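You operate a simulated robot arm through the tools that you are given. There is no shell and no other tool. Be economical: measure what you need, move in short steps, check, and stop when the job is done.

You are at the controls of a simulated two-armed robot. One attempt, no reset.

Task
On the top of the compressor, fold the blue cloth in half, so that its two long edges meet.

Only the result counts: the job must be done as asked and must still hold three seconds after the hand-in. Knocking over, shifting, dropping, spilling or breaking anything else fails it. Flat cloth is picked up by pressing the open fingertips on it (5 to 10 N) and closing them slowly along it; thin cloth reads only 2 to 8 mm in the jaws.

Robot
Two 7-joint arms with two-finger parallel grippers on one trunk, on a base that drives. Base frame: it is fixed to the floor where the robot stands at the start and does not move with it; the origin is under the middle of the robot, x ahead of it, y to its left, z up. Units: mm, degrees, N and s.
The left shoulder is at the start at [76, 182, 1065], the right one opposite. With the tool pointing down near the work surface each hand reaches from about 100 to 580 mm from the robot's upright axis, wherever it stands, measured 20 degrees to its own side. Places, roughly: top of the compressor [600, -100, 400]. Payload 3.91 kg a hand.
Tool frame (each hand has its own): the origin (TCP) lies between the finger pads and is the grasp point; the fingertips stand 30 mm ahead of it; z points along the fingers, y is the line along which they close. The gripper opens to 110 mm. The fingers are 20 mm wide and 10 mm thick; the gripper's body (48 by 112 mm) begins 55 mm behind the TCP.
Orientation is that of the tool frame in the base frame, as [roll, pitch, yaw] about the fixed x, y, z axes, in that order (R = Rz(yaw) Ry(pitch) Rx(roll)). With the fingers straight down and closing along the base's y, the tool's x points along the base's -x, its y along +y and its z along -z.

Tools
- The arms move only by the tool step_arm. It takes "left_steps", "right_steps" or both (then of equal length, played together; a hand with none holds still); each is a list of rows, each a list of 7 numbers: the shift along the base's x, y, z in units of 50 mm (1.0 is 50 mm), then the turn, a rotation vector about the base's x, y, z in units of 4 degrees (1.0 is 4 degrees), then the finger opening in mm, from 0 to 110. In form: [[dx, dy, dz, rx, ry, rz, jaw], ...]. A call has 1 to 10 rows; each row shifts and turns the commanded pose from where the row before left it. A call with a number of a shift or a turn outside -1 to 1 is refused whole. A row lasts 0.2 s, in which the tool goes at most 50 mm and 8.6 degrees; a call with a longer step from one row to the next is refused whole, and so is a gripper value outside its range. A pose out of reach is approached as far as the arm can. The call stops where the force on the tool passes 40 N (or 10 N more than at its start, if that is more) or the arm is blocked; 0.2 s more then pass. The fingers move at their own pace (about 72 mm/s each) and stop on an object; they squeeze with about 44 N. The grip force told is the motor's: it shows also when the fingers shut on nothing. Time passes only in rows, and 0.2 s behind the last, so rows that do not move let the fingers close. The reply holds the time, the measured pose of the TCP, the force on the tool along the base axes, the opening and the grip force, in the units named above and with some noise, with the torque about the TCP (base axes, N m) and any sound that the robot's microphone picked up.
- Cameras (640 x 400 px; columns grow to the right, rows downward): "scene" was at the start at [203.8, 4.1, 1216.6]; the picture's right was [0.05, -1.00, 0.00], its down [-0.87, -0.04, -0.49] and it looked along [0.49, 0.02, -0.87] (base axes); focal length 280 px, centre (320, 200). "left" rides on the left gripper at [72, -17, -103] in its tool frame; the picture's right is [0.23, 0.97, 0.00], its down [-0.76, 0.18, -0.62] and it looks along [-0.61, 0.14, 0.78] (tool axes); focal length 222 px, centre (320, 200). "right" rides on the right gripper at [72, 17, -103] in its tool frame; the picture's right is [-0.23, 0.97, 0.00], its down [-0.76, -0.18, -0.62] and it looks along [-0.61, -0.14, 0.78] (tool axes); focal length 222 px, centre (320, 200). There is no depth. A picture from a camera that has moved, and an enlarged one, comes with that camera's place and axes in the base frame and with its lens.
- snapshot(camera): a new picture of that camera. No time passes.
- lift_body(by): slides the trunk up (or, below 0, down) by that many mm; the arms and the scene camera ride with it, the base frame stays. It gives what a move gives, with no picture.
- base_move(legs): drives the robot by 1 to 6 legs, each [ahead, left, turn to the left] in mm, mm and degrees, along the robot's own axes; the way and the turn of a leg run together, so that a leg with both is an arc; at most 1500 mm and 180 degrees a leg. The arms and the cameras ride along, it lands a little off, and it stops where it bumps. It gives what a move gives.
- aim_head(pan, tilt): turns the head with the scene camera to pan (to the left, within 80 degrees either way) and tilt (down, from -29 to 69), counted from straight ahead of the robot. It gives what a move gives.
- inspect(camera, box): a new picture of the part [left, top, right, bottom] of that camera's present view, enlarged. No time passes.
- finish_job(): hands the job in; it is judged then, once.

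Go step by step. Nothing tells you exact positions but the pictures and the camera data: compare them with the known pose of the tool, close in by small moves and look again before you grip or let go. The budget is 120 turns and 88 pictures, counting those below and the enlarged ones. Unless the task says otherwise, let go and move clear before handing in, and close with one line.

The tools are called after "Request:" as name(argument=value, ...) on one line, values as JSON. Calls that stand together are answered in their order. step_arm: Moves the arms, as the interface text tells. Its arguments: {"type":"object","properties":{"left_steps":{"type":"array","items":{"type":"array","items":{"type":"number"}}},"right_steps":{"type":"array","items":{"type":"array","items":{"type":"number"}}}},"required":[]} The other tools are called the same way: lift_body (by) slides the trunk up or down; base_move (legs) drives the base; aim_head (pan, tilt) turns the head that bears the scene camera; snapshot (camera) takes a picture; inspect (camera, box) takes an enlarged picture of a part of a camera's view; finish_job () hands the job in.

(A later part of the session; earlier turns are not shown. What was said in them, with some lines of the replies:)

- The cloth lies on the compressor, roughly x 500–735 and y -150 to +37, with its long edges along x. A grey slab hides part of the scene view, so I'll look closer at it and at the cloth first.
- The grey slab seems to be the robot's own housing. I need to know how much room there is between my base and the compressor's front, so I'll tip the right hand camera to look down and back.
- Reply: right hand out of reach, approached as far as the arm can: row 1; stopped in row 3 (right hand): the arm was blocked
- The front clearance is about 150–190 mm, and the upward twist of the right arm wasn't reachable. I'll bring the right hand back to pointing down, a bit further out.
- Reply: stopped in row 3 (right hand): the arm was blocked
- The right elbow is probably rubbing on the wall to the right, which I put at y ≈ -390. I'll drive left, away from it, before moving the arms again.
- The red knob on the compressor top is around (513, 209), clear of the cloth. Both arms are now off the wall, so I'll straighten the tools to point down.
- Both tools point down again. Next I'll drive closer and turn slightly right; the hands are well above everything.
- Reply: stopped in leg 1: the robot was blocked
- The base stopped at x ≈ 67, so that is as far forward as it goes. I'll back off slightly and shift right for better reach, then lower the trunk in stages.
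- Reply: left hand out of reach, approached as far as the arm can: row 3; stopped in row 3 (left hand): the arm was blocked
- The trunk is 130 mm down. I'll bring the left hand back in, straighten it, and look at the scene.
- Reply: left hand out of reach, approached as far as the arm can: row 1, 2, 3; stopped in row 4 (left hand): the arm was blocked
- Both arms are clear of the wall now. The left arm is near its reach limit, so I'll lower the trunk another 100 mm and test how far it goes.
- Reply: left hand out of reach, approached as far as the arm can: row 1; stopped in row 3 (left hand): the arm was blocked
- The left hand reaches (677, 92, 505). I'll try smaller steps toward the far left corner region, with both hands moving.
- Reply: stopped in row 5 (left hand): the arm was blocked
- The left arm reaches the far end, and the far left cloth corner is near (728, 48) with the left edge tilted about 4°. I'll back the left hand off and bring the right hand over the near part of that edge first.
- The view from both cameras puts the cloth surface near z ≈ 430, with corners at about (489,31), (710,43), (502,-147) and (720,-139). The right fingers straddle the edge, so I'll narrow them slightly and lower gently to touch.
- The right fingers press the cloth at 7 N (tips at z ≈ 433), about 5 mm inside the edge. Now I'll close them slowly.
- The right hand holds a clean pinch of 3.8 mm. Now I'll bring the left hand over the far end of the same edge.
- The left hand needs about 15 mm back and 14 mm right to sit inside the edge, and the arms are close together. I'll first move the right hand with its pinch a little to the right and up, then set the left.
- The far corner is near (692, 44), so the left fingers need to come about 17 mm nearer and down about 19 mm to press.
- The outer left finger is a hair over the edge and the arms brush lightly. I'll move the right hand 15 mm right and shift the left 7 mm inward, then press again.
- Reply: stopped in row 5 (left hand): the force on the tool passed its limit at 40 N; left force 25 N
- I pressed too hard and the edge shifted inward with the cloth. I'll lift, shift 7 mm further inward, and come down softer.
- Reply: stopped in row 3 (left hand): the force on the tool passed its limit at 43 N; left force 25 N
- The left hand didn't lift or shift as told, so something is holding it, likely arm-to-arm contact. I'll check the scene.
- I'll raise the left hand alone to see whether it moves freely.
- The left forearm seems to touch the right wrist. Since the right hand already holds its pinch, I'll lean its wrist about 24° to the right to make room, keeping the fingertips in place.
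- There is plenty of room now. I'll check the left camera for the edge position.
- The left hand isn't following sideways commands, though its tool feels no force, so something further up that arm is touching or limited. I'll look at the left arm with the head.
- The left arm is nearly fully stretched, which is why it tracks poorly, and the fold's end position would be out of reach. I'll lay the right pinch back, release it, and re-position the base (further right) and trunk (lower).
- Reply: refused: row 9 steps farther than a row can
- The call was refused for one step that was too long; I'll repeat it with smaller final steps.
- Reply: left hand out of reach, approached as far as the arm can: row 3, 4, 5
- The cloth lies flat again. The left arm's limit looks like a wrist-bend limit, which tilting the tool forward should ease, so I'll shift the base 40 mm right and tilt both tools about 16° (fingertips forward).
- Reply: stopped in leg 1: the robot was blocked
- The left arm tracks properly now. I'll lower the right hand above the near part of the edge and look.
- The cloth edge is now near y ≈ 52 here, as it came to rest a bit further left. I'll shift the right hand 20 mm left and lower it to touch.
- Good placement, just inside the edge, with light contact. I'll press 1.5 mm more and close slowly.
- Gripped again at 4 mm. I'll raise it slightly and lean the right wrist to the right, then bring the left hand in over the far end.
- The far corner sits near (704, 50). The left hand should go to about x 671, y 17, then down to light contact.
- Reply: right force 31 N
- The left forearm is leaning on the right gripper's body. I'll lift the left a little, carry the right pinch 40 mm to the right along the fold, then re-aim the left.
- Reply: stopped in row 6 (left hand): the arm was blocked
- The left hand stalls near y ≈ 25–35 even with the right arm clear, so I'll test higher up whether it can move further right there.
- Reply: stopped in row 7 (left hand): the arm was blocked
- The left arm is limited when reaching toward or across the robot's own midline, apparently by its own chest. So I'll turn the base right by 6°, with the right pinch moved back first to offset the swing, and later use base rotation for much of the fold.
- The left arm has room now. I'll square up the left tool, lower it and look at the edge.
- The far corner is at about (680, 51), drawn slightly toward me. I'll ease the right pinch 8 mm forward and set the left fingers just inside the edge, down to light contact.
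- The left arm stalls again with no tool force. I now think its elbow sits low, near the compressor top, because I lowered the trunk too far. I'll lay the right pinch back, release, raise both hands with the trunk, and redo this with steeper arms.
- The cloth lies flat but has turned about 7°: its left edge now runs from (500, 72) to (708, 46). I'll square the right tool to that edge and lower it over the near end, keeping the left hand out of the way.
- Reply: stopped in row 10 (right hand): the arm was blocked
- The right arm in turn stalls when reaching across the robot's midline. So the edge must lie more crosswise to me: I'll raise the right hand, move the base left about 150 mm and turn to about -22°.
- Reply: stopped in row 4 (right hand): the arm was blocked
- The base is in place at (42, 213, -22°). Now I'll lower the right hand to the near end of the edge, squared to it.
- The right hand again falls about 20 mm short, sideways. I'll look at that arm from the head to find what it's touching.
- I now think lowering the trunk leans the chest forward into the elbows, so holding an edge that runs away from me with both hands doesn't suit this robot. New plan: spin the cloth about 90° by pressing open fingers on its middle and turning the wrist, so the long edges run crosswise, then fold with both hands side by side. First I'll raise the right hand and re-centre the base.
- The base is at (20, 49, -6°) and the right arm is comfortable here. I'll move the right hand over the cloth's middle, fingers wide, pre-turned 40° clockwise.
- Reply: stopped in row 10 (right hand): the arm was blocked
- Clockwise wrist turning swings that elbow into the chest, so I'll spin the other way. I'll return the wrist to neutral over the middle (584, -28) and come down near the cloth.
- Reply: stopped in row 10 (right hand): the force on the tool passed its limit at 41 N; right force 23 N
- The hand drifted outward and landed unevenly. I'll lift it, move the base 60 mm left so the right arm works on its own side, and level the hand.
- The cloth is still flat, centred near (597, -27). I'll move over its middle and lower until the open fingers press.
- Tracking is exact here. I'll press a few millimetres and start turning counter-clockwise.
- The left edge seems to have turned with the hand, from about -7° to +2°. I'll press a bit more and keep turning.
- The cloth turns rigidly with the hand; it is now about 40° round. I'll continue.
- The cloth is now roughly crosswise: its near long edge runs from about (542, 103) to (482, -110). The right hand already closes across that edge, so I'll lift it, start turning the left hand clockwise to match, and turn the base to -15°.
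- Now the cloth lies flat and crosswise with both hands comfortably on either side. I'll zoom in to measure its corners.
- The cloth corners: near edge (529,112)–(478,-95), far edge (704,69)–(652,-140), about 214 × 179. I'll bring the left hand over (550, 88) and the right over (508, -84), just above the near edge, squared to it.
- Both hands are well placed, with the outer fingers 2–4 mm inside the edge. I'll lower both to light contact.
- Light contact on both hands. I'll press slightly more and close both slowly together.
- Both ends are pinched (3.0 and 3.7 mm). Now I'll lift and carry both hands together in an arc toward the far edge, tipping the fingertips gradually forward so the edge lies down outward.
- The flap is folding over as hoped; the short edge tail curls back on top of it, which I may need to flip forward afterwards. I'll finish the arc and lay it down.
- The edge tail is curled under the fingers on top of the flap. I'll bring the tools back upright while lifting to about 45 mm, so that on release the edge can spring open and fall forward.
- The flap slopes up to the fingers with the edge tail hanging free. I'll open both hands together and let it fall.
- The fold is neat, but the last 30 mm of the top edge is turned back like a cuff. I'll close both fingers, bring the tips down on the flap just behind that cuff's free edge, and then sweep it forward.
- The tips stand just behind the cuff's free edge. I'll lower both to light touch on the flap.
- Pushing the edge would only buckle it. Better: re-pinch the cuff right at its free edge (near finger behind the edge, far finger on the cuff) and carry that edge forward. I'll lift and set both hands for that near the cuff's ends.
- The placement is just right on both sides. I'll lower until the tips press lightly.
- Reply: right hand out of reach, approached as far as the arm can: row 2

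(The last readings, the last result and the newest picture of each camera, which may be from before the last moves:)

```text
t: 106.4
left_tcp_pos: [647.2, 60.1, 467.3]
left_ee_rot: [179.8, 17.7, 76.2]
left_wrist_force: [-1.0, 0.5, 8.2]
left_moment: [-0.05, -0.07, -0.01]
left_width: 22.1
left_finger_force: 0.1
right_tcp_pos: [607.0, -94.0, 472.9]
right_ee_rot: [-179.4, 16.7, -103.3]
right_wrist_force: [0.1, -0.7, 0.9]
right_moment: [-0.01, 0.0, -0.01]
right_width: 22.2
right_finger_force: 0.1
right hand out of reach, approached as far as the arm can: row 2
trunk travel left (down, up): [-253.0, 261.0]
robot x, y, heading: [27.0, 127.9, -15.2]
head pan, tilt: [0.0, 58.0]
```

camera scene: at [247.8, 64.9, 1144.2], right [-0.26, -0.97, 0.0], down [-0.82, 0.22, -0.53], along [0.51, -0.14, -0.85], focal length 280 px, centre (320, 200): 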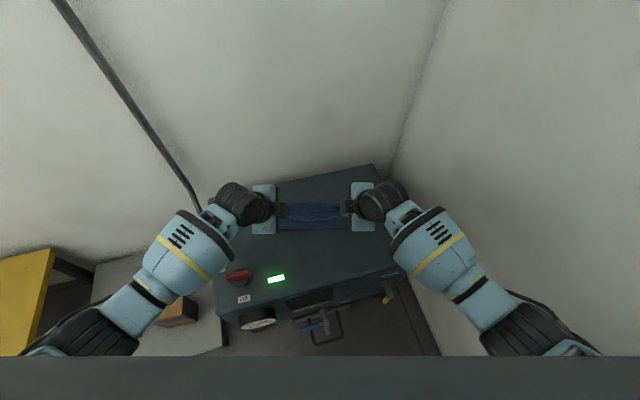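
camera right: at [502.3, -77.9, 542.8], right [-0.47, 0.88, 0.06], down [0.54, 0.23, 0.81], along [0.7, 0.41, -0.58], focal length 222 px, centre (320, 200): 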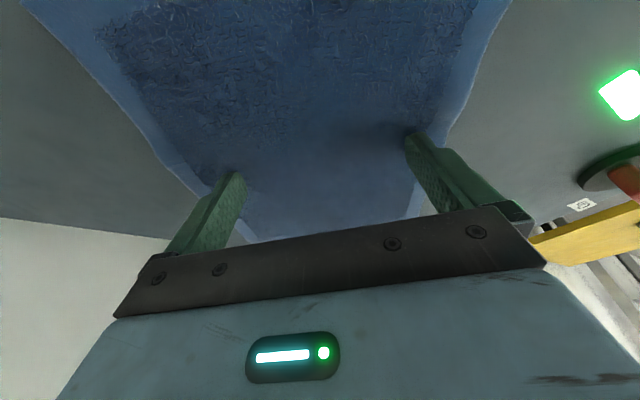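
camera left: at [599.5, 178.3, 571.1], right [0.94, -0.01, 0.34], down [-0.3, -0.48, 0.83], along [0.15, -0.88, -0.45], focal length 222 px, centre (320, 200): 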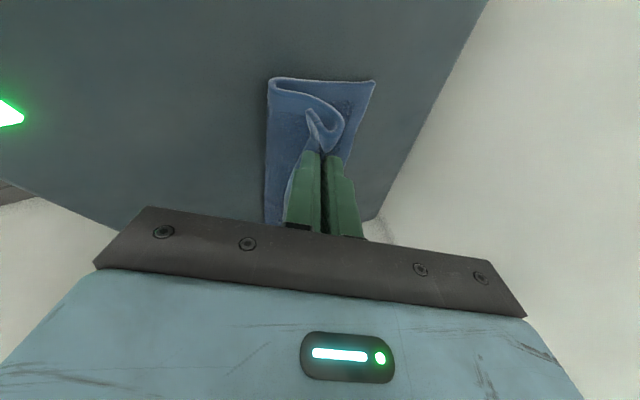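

The right hand is at its reach limit here. I'll lift both slightly, drive 20 mm ahead, and step the hands back by the same amount.

Request:
step_arm(left_steps=[[0, 0, 0.3, 0, 0, 0, 22], [0, 0, 0.1, 0, 0, 0, 22]], right_steps=[[0, 0, 0.2, 0, 0, 0, 22], [0, -0.16, 0.1, 0, 0, 0, 22]])

Request:
base_move(legs=[[20, 0, 0]])

```text
t: 107.0
left_tcp_pos: [646.9, 59.9, 486.7]
left_ee_rot: [180.0, 17.5, 76.1]
left_wrist_force: [1.2, 0.4, -0.1]
left_moment: [-0.01, 0.0, -0.02]
left_width: 21.9
left_finger_force: 0.1
right_tcp_pos: [605.6, -109.6, 483.2]
right_ee_rot: [-179.8, 16.0, -104.5]
right_wrist_force: [-0.6, 1.1, 0.3]
right_moment: [-0.03, 0.0, 0.01]
right_width: 22.0
right_finger_force: 0.1
trunk travel left (down, up): [-253.0, 261.0]
robot x, y, heading: [27.8, 122.6, -15.2]
head pan, tilt: [0.0, 58.0]
```

```text
t: 107.8
left_tcp_pos: [667.6, 55.5, 486.2]
left_ee_rot: [179.9, 17.6, 76.2]
left_wrist_force: [0.4, 0.4, 0.7]
left_moment: [-0.01, 0.01, -0.01]
left_width: 21.9
left_finger_force: 0.0
right_tcp_pos: [626.3, -114.9, 482.0]
right_ee_rot: [-179.9, 16.0, -104.4]
right_wrist_force: [0.2, 0.3, 0.5]
right_moment: [0.02, 0.04, 0.02]
right_width: 22.0
right_finger_force: 0.1
trunk travel left (down, up): [-253.0, 261.0]
robot x, y, heading: [48.4, 117.5, -15.1]
head pan, tilt: [0.0, 58.0]
```

Request:
step_arm(left_steps=[[-0.2, 0.05, 0, 0, 0, 0, 22], [-0.21, 0.04, 0, 0, 0, 0, 22], [0, 0, -0.22, 0, 0, 0, 22], [0, 0, -0.1, 0, 0, 0, 22], [0, 0, 0, 0, 0, 0, 22]], right_steps=[[-0.2, 0.12, 0, 0, 0, 0, 22], [-0.18, 0.13, 0, 0, 0, 0, 22], [0, 0, -0.14, 0, 0, 0, 22], [0, 0, -0.1, 0, 0, 0, 22], [0, 0, 0, 0, 0, 0, 22]])

Request:
inspect(camera="right", box=[200, 40, 440, 220])

Request:
inspect(camera="left", box=[200, 40, 440, 220])

```text
t: 109.0
left_tcp_pos: [646.4, 59.8, 471.4]
left_ee_rot: [179.8, 17.7, 76.2]
left_wrist_force: [-0.7, 0.4, 2.4]
left_moment: [-0.03, -0.01, 0.0]
left_width: 21.7
left_finger_force: 0.0
right_tcp_pos: [606.6, -101.2, 469.6]
right_ee_rot: [-179.8, 16.1, -104.5]
right_wrist_force: [-0.1, 0.0, 3.1]
right_moment: [-0.04, -0.07, -0.02]
right_width: 22.0
right_finger_force: 0.1
trunk travel left (down, up): [-253.0, 261.0]
robot x, y, heading: [45.7, 117.2, -15.2]
head pan, tilt: [0.0, 58.0]
```

```text
2.22 times, centred on (320, 130) of right
camera zoom: at [565.2, -193.2, 549.1], right [-0.89, 0.45, 0.06], down [0.31, 0.5, 0.81], along [0.34, 0.74, -0.58], focal length 494 px, centre (320, 356)
```

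zoom: 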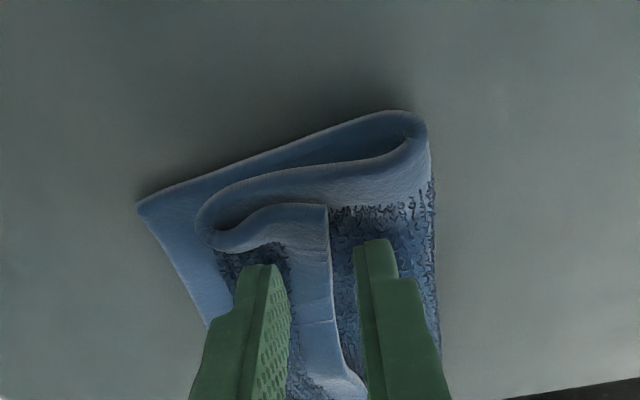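

```text
2.22 times, centred on (320, 130) of left
camera zoom: at [653.6, 161.1, 548.2], right [1.0, -0.02, -0.07], down [0.04, -0.56, 0.83], along [-0.06, -0.83, -0.56], focal length 494 px, centre (320, 356)
```

zoom: 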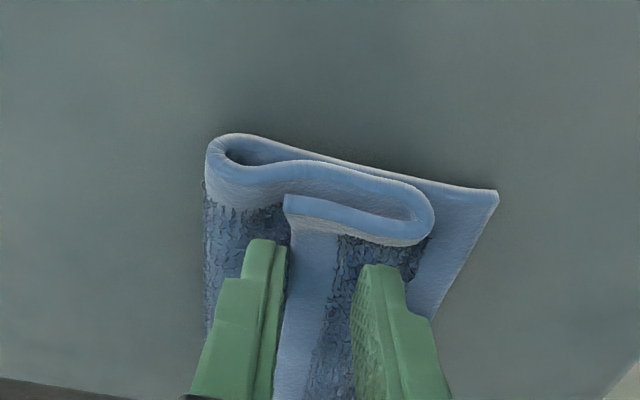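

Both hands are again well placed with light pressure. I'll press a touch more and close slowly.

Request:
step_arm(left_steps=[[0, 0, -0.03, 0, 0, 0, 22], [0, 0, 0, 0, 0, 0, 19], [0, 0, 0, 0, 0, 0, 16], [0, 0, 0, 0, 0, 0, 13], [0, 0, 0, 0, 0, 0, 10], [0, 0, 0, 0, 0, 0, 7], [0, 0, 0, 0, 0, 0, 4], [0, 0, 0, 0, 0, 0, 0], [0, 0, 0, 0, 0, 0, 0]], right_steps=[[0, 0, -0.02, 0, 0, 0, 22], [0, 0, 0, 0, 0, 0, 19], [0, 0, 0, 0, 0, 0, 16], [0, 0, 0, 0, 0, 0, 13], [0, 0, 0, 0, 0, 0, 10], [0, 0, 0, 0, 0, 0, 7], [0, 0, 0, 0, 0, 0, 4], [0, 0, 0, 0, 0, 0, 0], [0, 0, 0, 0, 0, 0, 0]])

Request:
inspect(camera="left", box=[200, 40, 440, 220])

```text
t: 111.0
left_tcp_pos: [646.9, 60.4, 469.9]
left_ee_rot: [180.0, 17.6, 76.2]
left_wrist_force: [1.0, -0.9, 2.7]
left_moment: [-0.03, -0.07, 0.0]
left_width: 3.3
left_finger_force: 43.0
right_tcp_pos: [606.8, -104.1, 469.1]
right_ee_rot: [-179.8, 16.1, -104.4]
right_wrist_force: [1.3, 1.0, 4.7]
right_moment: [0.01, -0.04, 0.01]
right_width: 2.6
right_finger_force: 42.6
trunk travel left (down, up): [-253.0, 261.0]
robot x, y, heading: [49.9, 117.7, -15.3]
head pan, tilt: [0.0, 58.0]
```

```text
2.22 times, centred on (320, 130) of left
camera zoom: at [653.7, 161.2, 546.6], right [1.0, -0.02, -0.07], down [0.04, -0.56, 0.82], along [-0.06, -0.83, -0.56], focal length 494 px, centre (320, 356)
```

zoom: 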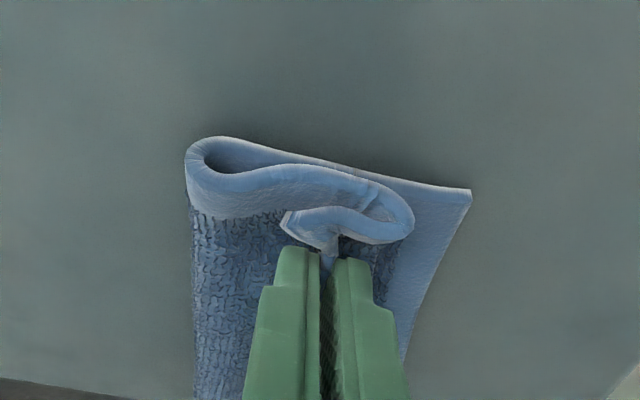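

Gripped the edge on both sides with only a short tail. I'll lift, carry it forward over the far edge and release just above it.

Request:
step_arm(left_steps=[[0, 0, 0.4, 0, 0, 0, 0], [0, 0, 0.4, 0, 0, 0, 0], [0.15, -0.04, 0.1, 0, 0, 0, 0], [0.2, -0.05, 0, 0, 0, 0, 0], [0.2, -0.05, -0.2, 0, 0, 0, 0], [0.18, -0.045, -0.25, 0, 0, 0, 0], [0, 0, 0, 0, 0, 0, 0]], right_steps=[[0, 0, 0.4, 0, 0, 0, 0], [0, 0, 0.4, 0, 0, 0, 0], [0.15, -0.04, 0.1, 0, 0, 0, 0], [0.2, -0.05, 0, 0, 0, 0, 0], [0.2, -0.05, -0.2, 0, 0, 0, 0], [0.18, -0.045, -0.25, 0, 0, 0, 0], [0, 0, 0, 0, 0, 0, 0]])

Request:
inspect(camera="left", box=[200, 40, 440, 220])

```text
t: 112.6
left_tcp_pos: [681.7, 50.0, 493.0]
left_ee_rot: [179.8, 17.6, 76.2]
left_wrist_force: [-0.9, -0.1, 0.6]
left_moment: [0.02, -0.05, -0.03]
left_width: 3.1
left_finger_force: 42.8
right_tcp_pos: [638.0, -112.1, 492.7]
right_ee_rot: [-180.0, 16.1, -104.4]
right_wrist_force: [0.6, -0.2, 0.7]
right_moment: [0.0, 0.04, 0.0]
right_width: 2.1
right_finger_force: 42.2
right hand out of reach, approached as far as the arm can: row 6
trunk travel left (down, up): [-253.0, 261.0]
robot x, y, heading: [47.1, 116.2, -15.3]
head pan, tilt: [0.0, 58.0]
```

```text
2.22 times, centred on (320, 130) of left
camera zoom: at [690.3, 151.5, 569.2], right [1.0, -0.02, -0.07], down [0.04, -0.56, 0.83], along [-0.06, -0.83, -0.56], focal length 494 px, centre (320, 356)
```

zoom: 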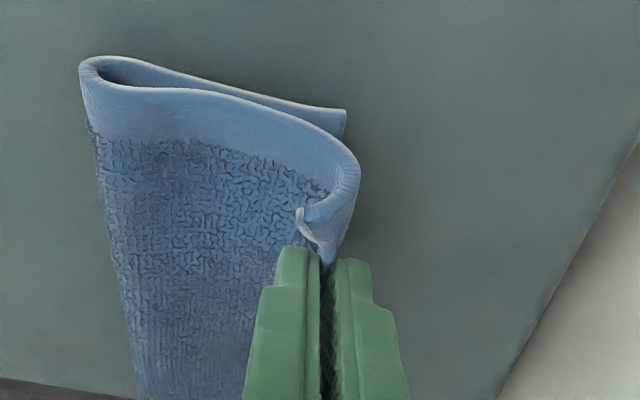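

The cuff is almost fully unrolled and the edge stands right above the far edge. I'll release both and withdraw upward.

Request:
step_arm(left_steps=[[0, 0, 0, 0, 0, 0, 14], [0, 0, 0, 0, 0, 0, 40], [0, 0, 0.3, 0, 0, 0, 40], [0, 0, 0.8, 0, 0, 0, 40], [0, 0.4, 0.3, 0, 0, 0, 40], [0, 0.6, 0, 0, 0, 0, 40]], right_steps=[[0, 0, 0, 0, 0, 0, 14], [0, 0, 0, 0, 0, 0, 40], [0, 0, 0.3, 0, 0, 0, 40], [0, 0, 0.8, 0, 0, 0, 40], [-0.2, -0.4, 0.3, 0, 0, 0, 40], [-0.2, -0.6, 0, 0, 0, 0, 40]])

Request:
inspect(camera="scene", box=[250, 170, 390, 280])

Request:
inspect(camera="left", box=[180, 0, 420, 180])

```text
t: 114.0
left_tcp_pos: [682.1, 100.5, 562.1]
left_ee_rot: [179.9, 17.6, 76.3]
left_wrist_force: [0.2, -0.1, 0.2]
left_moment: [0.01, -0.02, 0.0]
left_width: 40.3
left_finger_force: 0.1
right_tcp_pos: [618.4, -160.8, 563.7]
right_ee_rot: [-179.8, 16.1, -104.3]
right_wrist_force: [-0.5, -0.3, -0.5]
right_moment: [-0.03, 0.01, 0.03]
right_width: 40.0
right_finger_force: 0.0
trunk travel left (down, up): [-253.0, 261.0]
robot x, y, heading: [51.5, 120.1, -15.2]
head pan, tilt: [0.0, 58.0]
```

```text
3.64 times, centred on (320, 225) of scene
camera zoom: at [266.7, 59.9, 1144.2], right [-0.26, -0.97, 0.0], down [-0.82, 0.22, -0.53], along [0.51, -0.14, -0.85], focal length 1018 px, centre (320, 109)
```

zoom: 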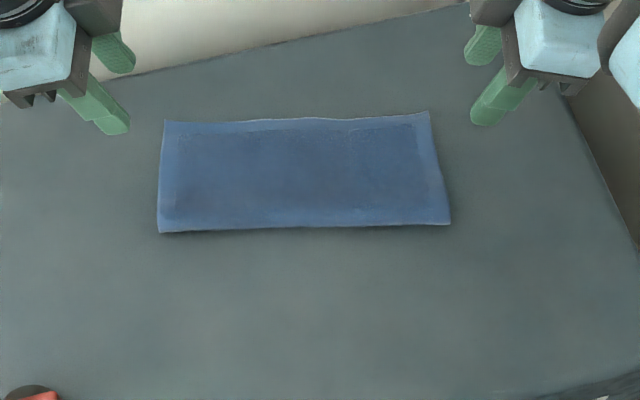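

```text
2.22 times, centred on (300, 90) of left
camera zoom: at [690.4, 202.1, 638.2], right [1.0, -0.02, -0.07], down [0.04, -0.56, 0.82], along [-0.06, -0.83, -0.56], focal length 494 px, centre (364, 444)
```

zoom: 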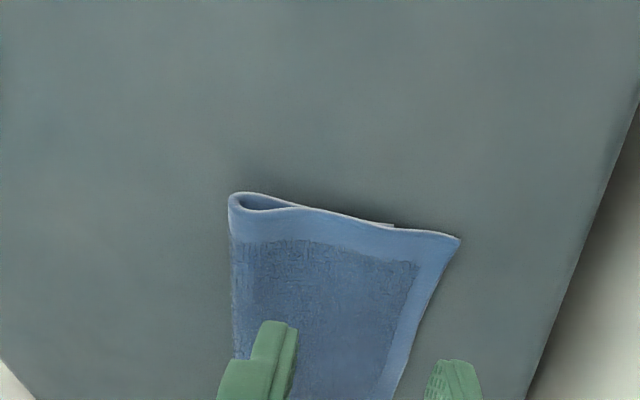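

The fold is flat and fully unrolled, but the top edge overshoots the lower edge by roughly 20–25 mm. I'll lower the trunk 60 mm for reach, then pinch only the top layer near that edge and draw it back.

Request:
lift_body(by=-60)

```text
t: 115.0
left_tcp_pos: [680.9, 101.2, 502.3]
left_ee_rot: [179.8, 17.6, 76.2]
left_wrist_force: [0.3, 0.1, 0.0]
left_moment: [-0.01, -0.02, 0.0]
left_width: 40.0
left_finger_force: 0.0
right_tcp_pos: [619.2, -161.7, 503.1]
right_ee_rot: [-179.8, 16.1, -104.4]
right_wrist_force: [-0.1, 0.0, 0.1]
right_moment: [0.01, -0.01, 0.0]
right_width: 40.0
right_finger_force: 0.0
trunk travel left (down, up): [-193.0, 321.0]
robot x, y, heading: [47.0, 117.8, -15.1]
head pan, tilt: [0.0, 58.0]
```

Request:
step_arm(left_steps=[[-0.04, -0.44, 0, 0, 0, 0, 24], [-0.04, -0.44, -0.2, 0, 0, 0, 24], [0, 0, -0.3, 0, 0, 0, 24], [0, 0, -0.06, 0, 0, 0, 24], [0, 0, 0, 0, 0, 0, 24]], right_steps=[[0.16, 0.46, 0, 0, 0, 0, 24], [0.16, 0.47, -0.2, 0, 0, 0, 24], [0, 0, -0.3, 0, 0, 0, 24], [0, 0, -0.06, 0, 0, 0, 24], [0, 0, 0, 0, 0, 0, 24]])

```text
t: 116.2
left_tcp_pos: [677.6, 55.9, 474.4]
left_ee_rot: [179.9, 17.6, 76.2]
left_wrist_force: [0.2, -0.3, -0.1]
left_moment: [0.02, -0.02, -0.02]
left_width: 24.1
left_finger_force: 0.1
right_tcp_pos: [634.8, -114.8, 475.1]
right_ee_rot: [-179.9, 16.1, -104.4]
right_wrist_force: [-0.2, -0.2, -0.5]
right_moment: [0.0, 0.03, 0.03]
right_width: 23.9
right_finger_force: 0.0
trunk travel left (down, up): [-193.0, 321.0]
robot x, y, heading: [48.0, 116.7, -15.0]
head pan, tilt: [0.0, 58.0]
```

Both hands are in reach. I'll lower further to light contact and check from the left camera.

Request:
step_arm(left_steps=[[0, 0, -0.06, 0, 0, 0, 24], [0, 0, -0.03, 0, 0, 0, 24], [0, 0, 0, 0, 0, 0, 24]], right_steps=[[0, 0, -0.06, 0, 0, 0, 24], [0, 0, -0.04, 0, 0, 0, 24], [0, 0, 0, 0, 0, 0, 24]])

Request:
inspect(camera="left", box=[180, 40, 420, 220])

```text
t: 117.0
left_tcp_pos: [678.3, 57.1, 470.0]
left_ee_rot: [180.0, 17.5, 76.2]
left_wrist_force: [0.6, 1.3, -0.4]
left_moment: [-0.02, 0.0, 0.0]
left_width: 24.0
left_finger_force: 0.2
right_tcp_pos: [634.7, -115.7, 470.0]
right_ee_rot: [-179.9, 16.1, -104.4]
right_wrist_force: [0.3, -0.3, 0.6]
right_moment: [-0.01, 0.04, -0.02]
right_width: 23.9
right_finger_force: 0.0
trunk travel left (down, up): [-193.0, 321.0]
robot x, y, heading: [47.2, 114.4, -15.1]
head pan, tilt: [0.0, 58.0]
```

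```text
2.22 times, centred on (300, 130) of left
camera zoom: at [686.0, 157.9, 546.2], right [1.0, -0.02, -0.07], down [0.04, -0.56, 0.82], along [-0.06, -0.83, -0.56], focal length 494 px, centre (364, 356)
```

zoom: 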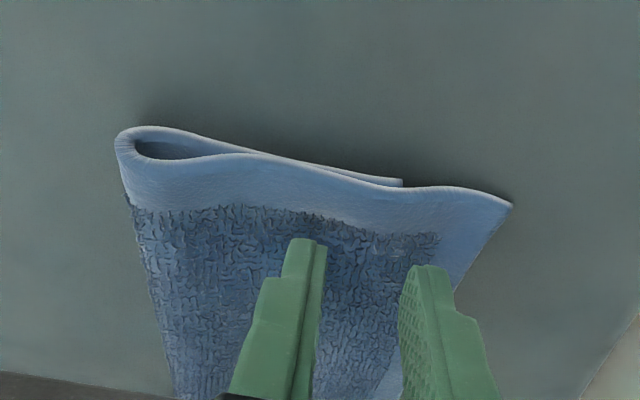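

The lower layer's edge shows about 30 mm short of the top edge. I'll press a little more and close on the top layer only.

Request:
step_arm(left_steps=[[0, 0, -0.06, 0, 0, 0, 24], [0, 0, -0.01, 0, 0, 0, 21], [0, 0, 0, 0, 0, 0, 18], [0, 0, 0, 0, 0, 0, 15], [0, 0, 0, 0, 0, 0, 12], [0, 0, 0, 0, 0, 0, 9], [0, 0, 0, 0, 0, 0, 6], [0, 0, 0, 0, 0, 0, 3], [0, 0, 0, 0, 0, 0, 0], [0, 0, 0, 0, 0, 0, 0]], right_steps=[[0, 0, -0.06, 0, 0, 0, 24], [0, 0, -0.01, 0, 0, 0, 21], [0, 0, 0, 0, 0, 0, 18], [0, 0, 0, 0, 0, 0, 15], [0, 0, 0, 0, 0, 0, 12], [0, 0, 0, 0, 0, 0, 9], [0, 0, 0, 0, 0, 0, 6], [0, 0, 0, 0, 0, 0, 3], [0, 0, 0, 0, 0, 0, 0], [0, 0, 0, 0, 0, 0, 0]])

```text
t: 119.2
left_tcp_pos: [678.8, 57.2, 467.0]
left_ee_rot: [179.8, 17.5, 76.2]
left_wrist_force: [-2.7, -1.6, 7.1]
left_moment: [-0.01, 0.07, 0.0]
left_width: 3.0
left_finger_force: 43.1
right_tcp_pos: [634.9, -114.1, 466.9]
right_ee_rot: [-179.8, 16.1, -104.4]
right_wrist_force: [1.6, 1.9, 3.6]
right_moment: [0.03, -0.06, 0.02]
right_width: 3.3
right_finger_force: 43.7
trunk travel left (down, up): [-193.0, 321.0]
robot x, y, heading: [46.6, 117.0, -15.0]
head pan, tilt: [0.0, 58.0]
```

Only the top layer is held (3 mm). I'll lift it 15 mm, draw it back 29 mm, lower and release.

Request:
step_arm(left_steps=[[0, 0, 0.3, 0, 0, 0, 0], [-0.19, 0.047, 0, 0, 0, 0, 0], [-0.19, 0.046, 0, 0, 0, 0, 0], [-0.19, 0.046, 0, 0, 0, 0, 0], [0, 0, -0.2, 0, 0, 0, 0], [0, 0, 0, 0, 0, 0, 12], [0, 0, 0, 0, 0, 0, 26], [0, 0, 0.2, 0, 0, 0, 26], [0, 0, 0.6, 0, 0, 0, 26], [0, 0.6, 0.4, 0, 0, 0, 26]], right_steps=[[0, 0, 0.3, 0, 0, 0, 0], [-0.19, 0.047, 0, 0, 0, 0, 0], [-0.19, 0.046, 0, 0, 0, 0, 0], [-0.19, 0.046, 0, 0, 0, 0, 0], [0, 0, -0.2, 0, 0, 0, 0], [0, 0, 0, 0, 0, 0, 12], [0, 0, 0, 0, 0, 0, 26], [0, 0, 0.2, 0, 0, 0, 26], [0, 0, 0.6, 0, 0, 0, 26], [0, -0.6, 0.4, 0, 0, 0, 26]])

Request:
inspect(camera="left", box=[180, 0, 420, 180])

```text
t: 121.4
left_tcp_pos: [649.8, 93.7, 531.3]
left_ee_rot: [179.8, 17.6, 76.2]
left_wrist_force: [-0.2, -1.2, 0.0]
left_moment: [-0.01, 0.03, -0.03]
left_width: 25.9
left_finger_force: 0.0
right_tcp_pos: [605.4, -137.8, 531.5]
right_ee_rot: [-180.0, 16.0, -104.4]
right_wrist_force: [-0.8, 0.1, -0.2]
right_moment: [-0.01, -0.02, -0.04]
right_width: 26.3
right_finger_force: 0.2
trunk travel left (down, up): [-193.0, 321.0]
robot x, y, heading: [45.7, 117.8, -15.3]
head pan, tilt: [0.0, 58.0]
```

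```text
2.22 times, centred on (300, 90) of left
camera zoom: at [657.7, 195.4, 608.4], right [1.0, -0.02, -0.07], down [0.04, -0.56, 0.82], along [-0.06, -0.83, -0.56], focal length 494 px, centre (364, 444)
```

zoom: 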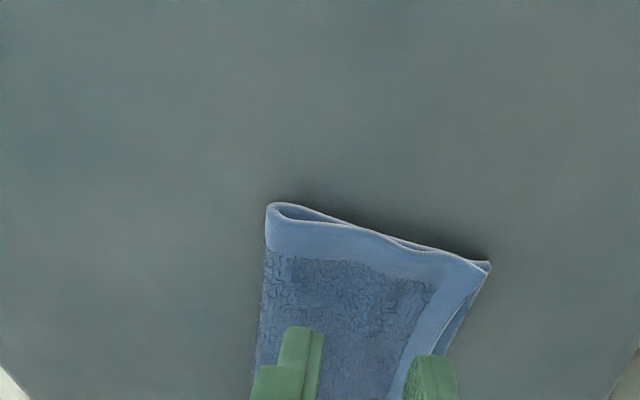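

At the left end the two edges now meet within several millimetres. I'll check the whole cloth from the head.

Request:
inspect(camera="scene", box=[260, 150, 400, 260])

```text
3.64 times, centred on (330, 205) of scene
camera zoom: at [286.6, 54.5, 1079.0], right [-0.26, -0.97, 0.0], down [-0.82, 0.22, -0.53], along [0.51, -0.14, -0.85], focal length 1018 px, centre (284, 182)
```

zoom: 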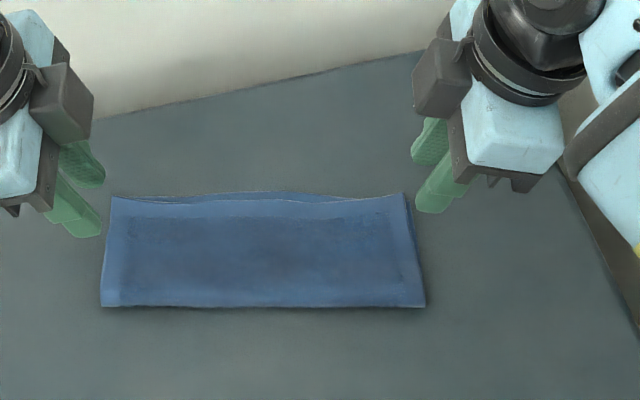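

The two long edges now meet along the whole length, within about 10 mm. I'll move both hands well clear, then hand in.

Request:
step_arm(left_steps=[[0, 0.3, 0.6, 0, 0, 0, 26], [0, 0.3, 0.6, 0, 0, 0, 26], [0, 0, 0, 0, 0, 0, 26], [0, 0, 0, 0, 0, 0, 26]], right_steps=[[0, -0.2, 0.6, 0, 0, 0, 26], [0, -0.2, 0.6, 0, 0, 0, 26], [0, 0, 0, 0, 0, 0, 26], [0, 0, 0, 0, 0, 0, 26]])

Request:
inspect(camera="scene", box=[220, 130, 420, 290])

```text
t: 122.4
left_tcp_pos: [649.3, 123.1, 591.1]
left_ee_rot: [179.9, 17.5, 76.1]
left_wrist_force: [-0.5, 0.1, 0.2]
left_moment: [-0.03, 0.01, 0.0]
left_width: 25.9
left_finger_force: 0.1
right_tcp_pos: [607.8, -157.9, 592.1]
right_ee_rot: [-179.9, 16.1, -104.5]
right_wrist_force: [-0.8, 0.1, 0.0]
right_moment: [-0.02, -0.02, 0.02]
right_width: 26.2
right_finger_force: 0.0
trunk travel left (down, up): [-193.0, 321.0]
robot x, y, heading: [47.3, 117.7, -15.0]
head pan, tilt: [0.0, 58.0]
```

```text
2.50 times, centred on (320, 210) of scene
camera zoom: at [286.7, 54.4, 1078.9], right [-0.26, -0.97, 0.0], down [-0.82, 0.22, -0.53], along [0.51, -0.14, -0.85], focal length 700 px, centre (320, 175)
```

zoom: 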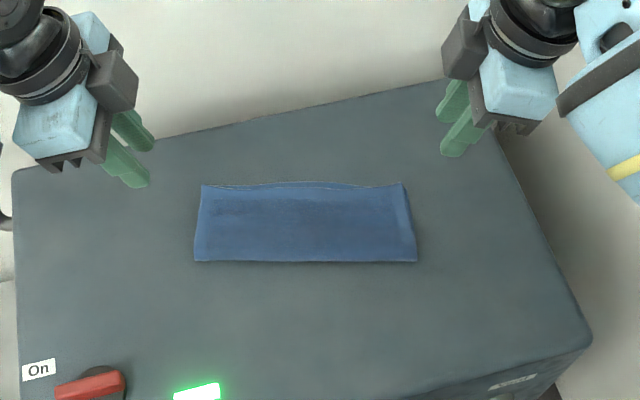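

The cloth lies folded in half on the compressor, its long edges together, and both hands are clear; handing in.

Request:
finish_job()

```text
The job is handed in.
```

The blue cloth is folded in half on top of the compressor. Its two long edges meet to within about 10 mm, judged from the camera pictures. I turned the cloth roughly 90° on the compressor to reach both edges, and both hands were clear of it at hand-in.
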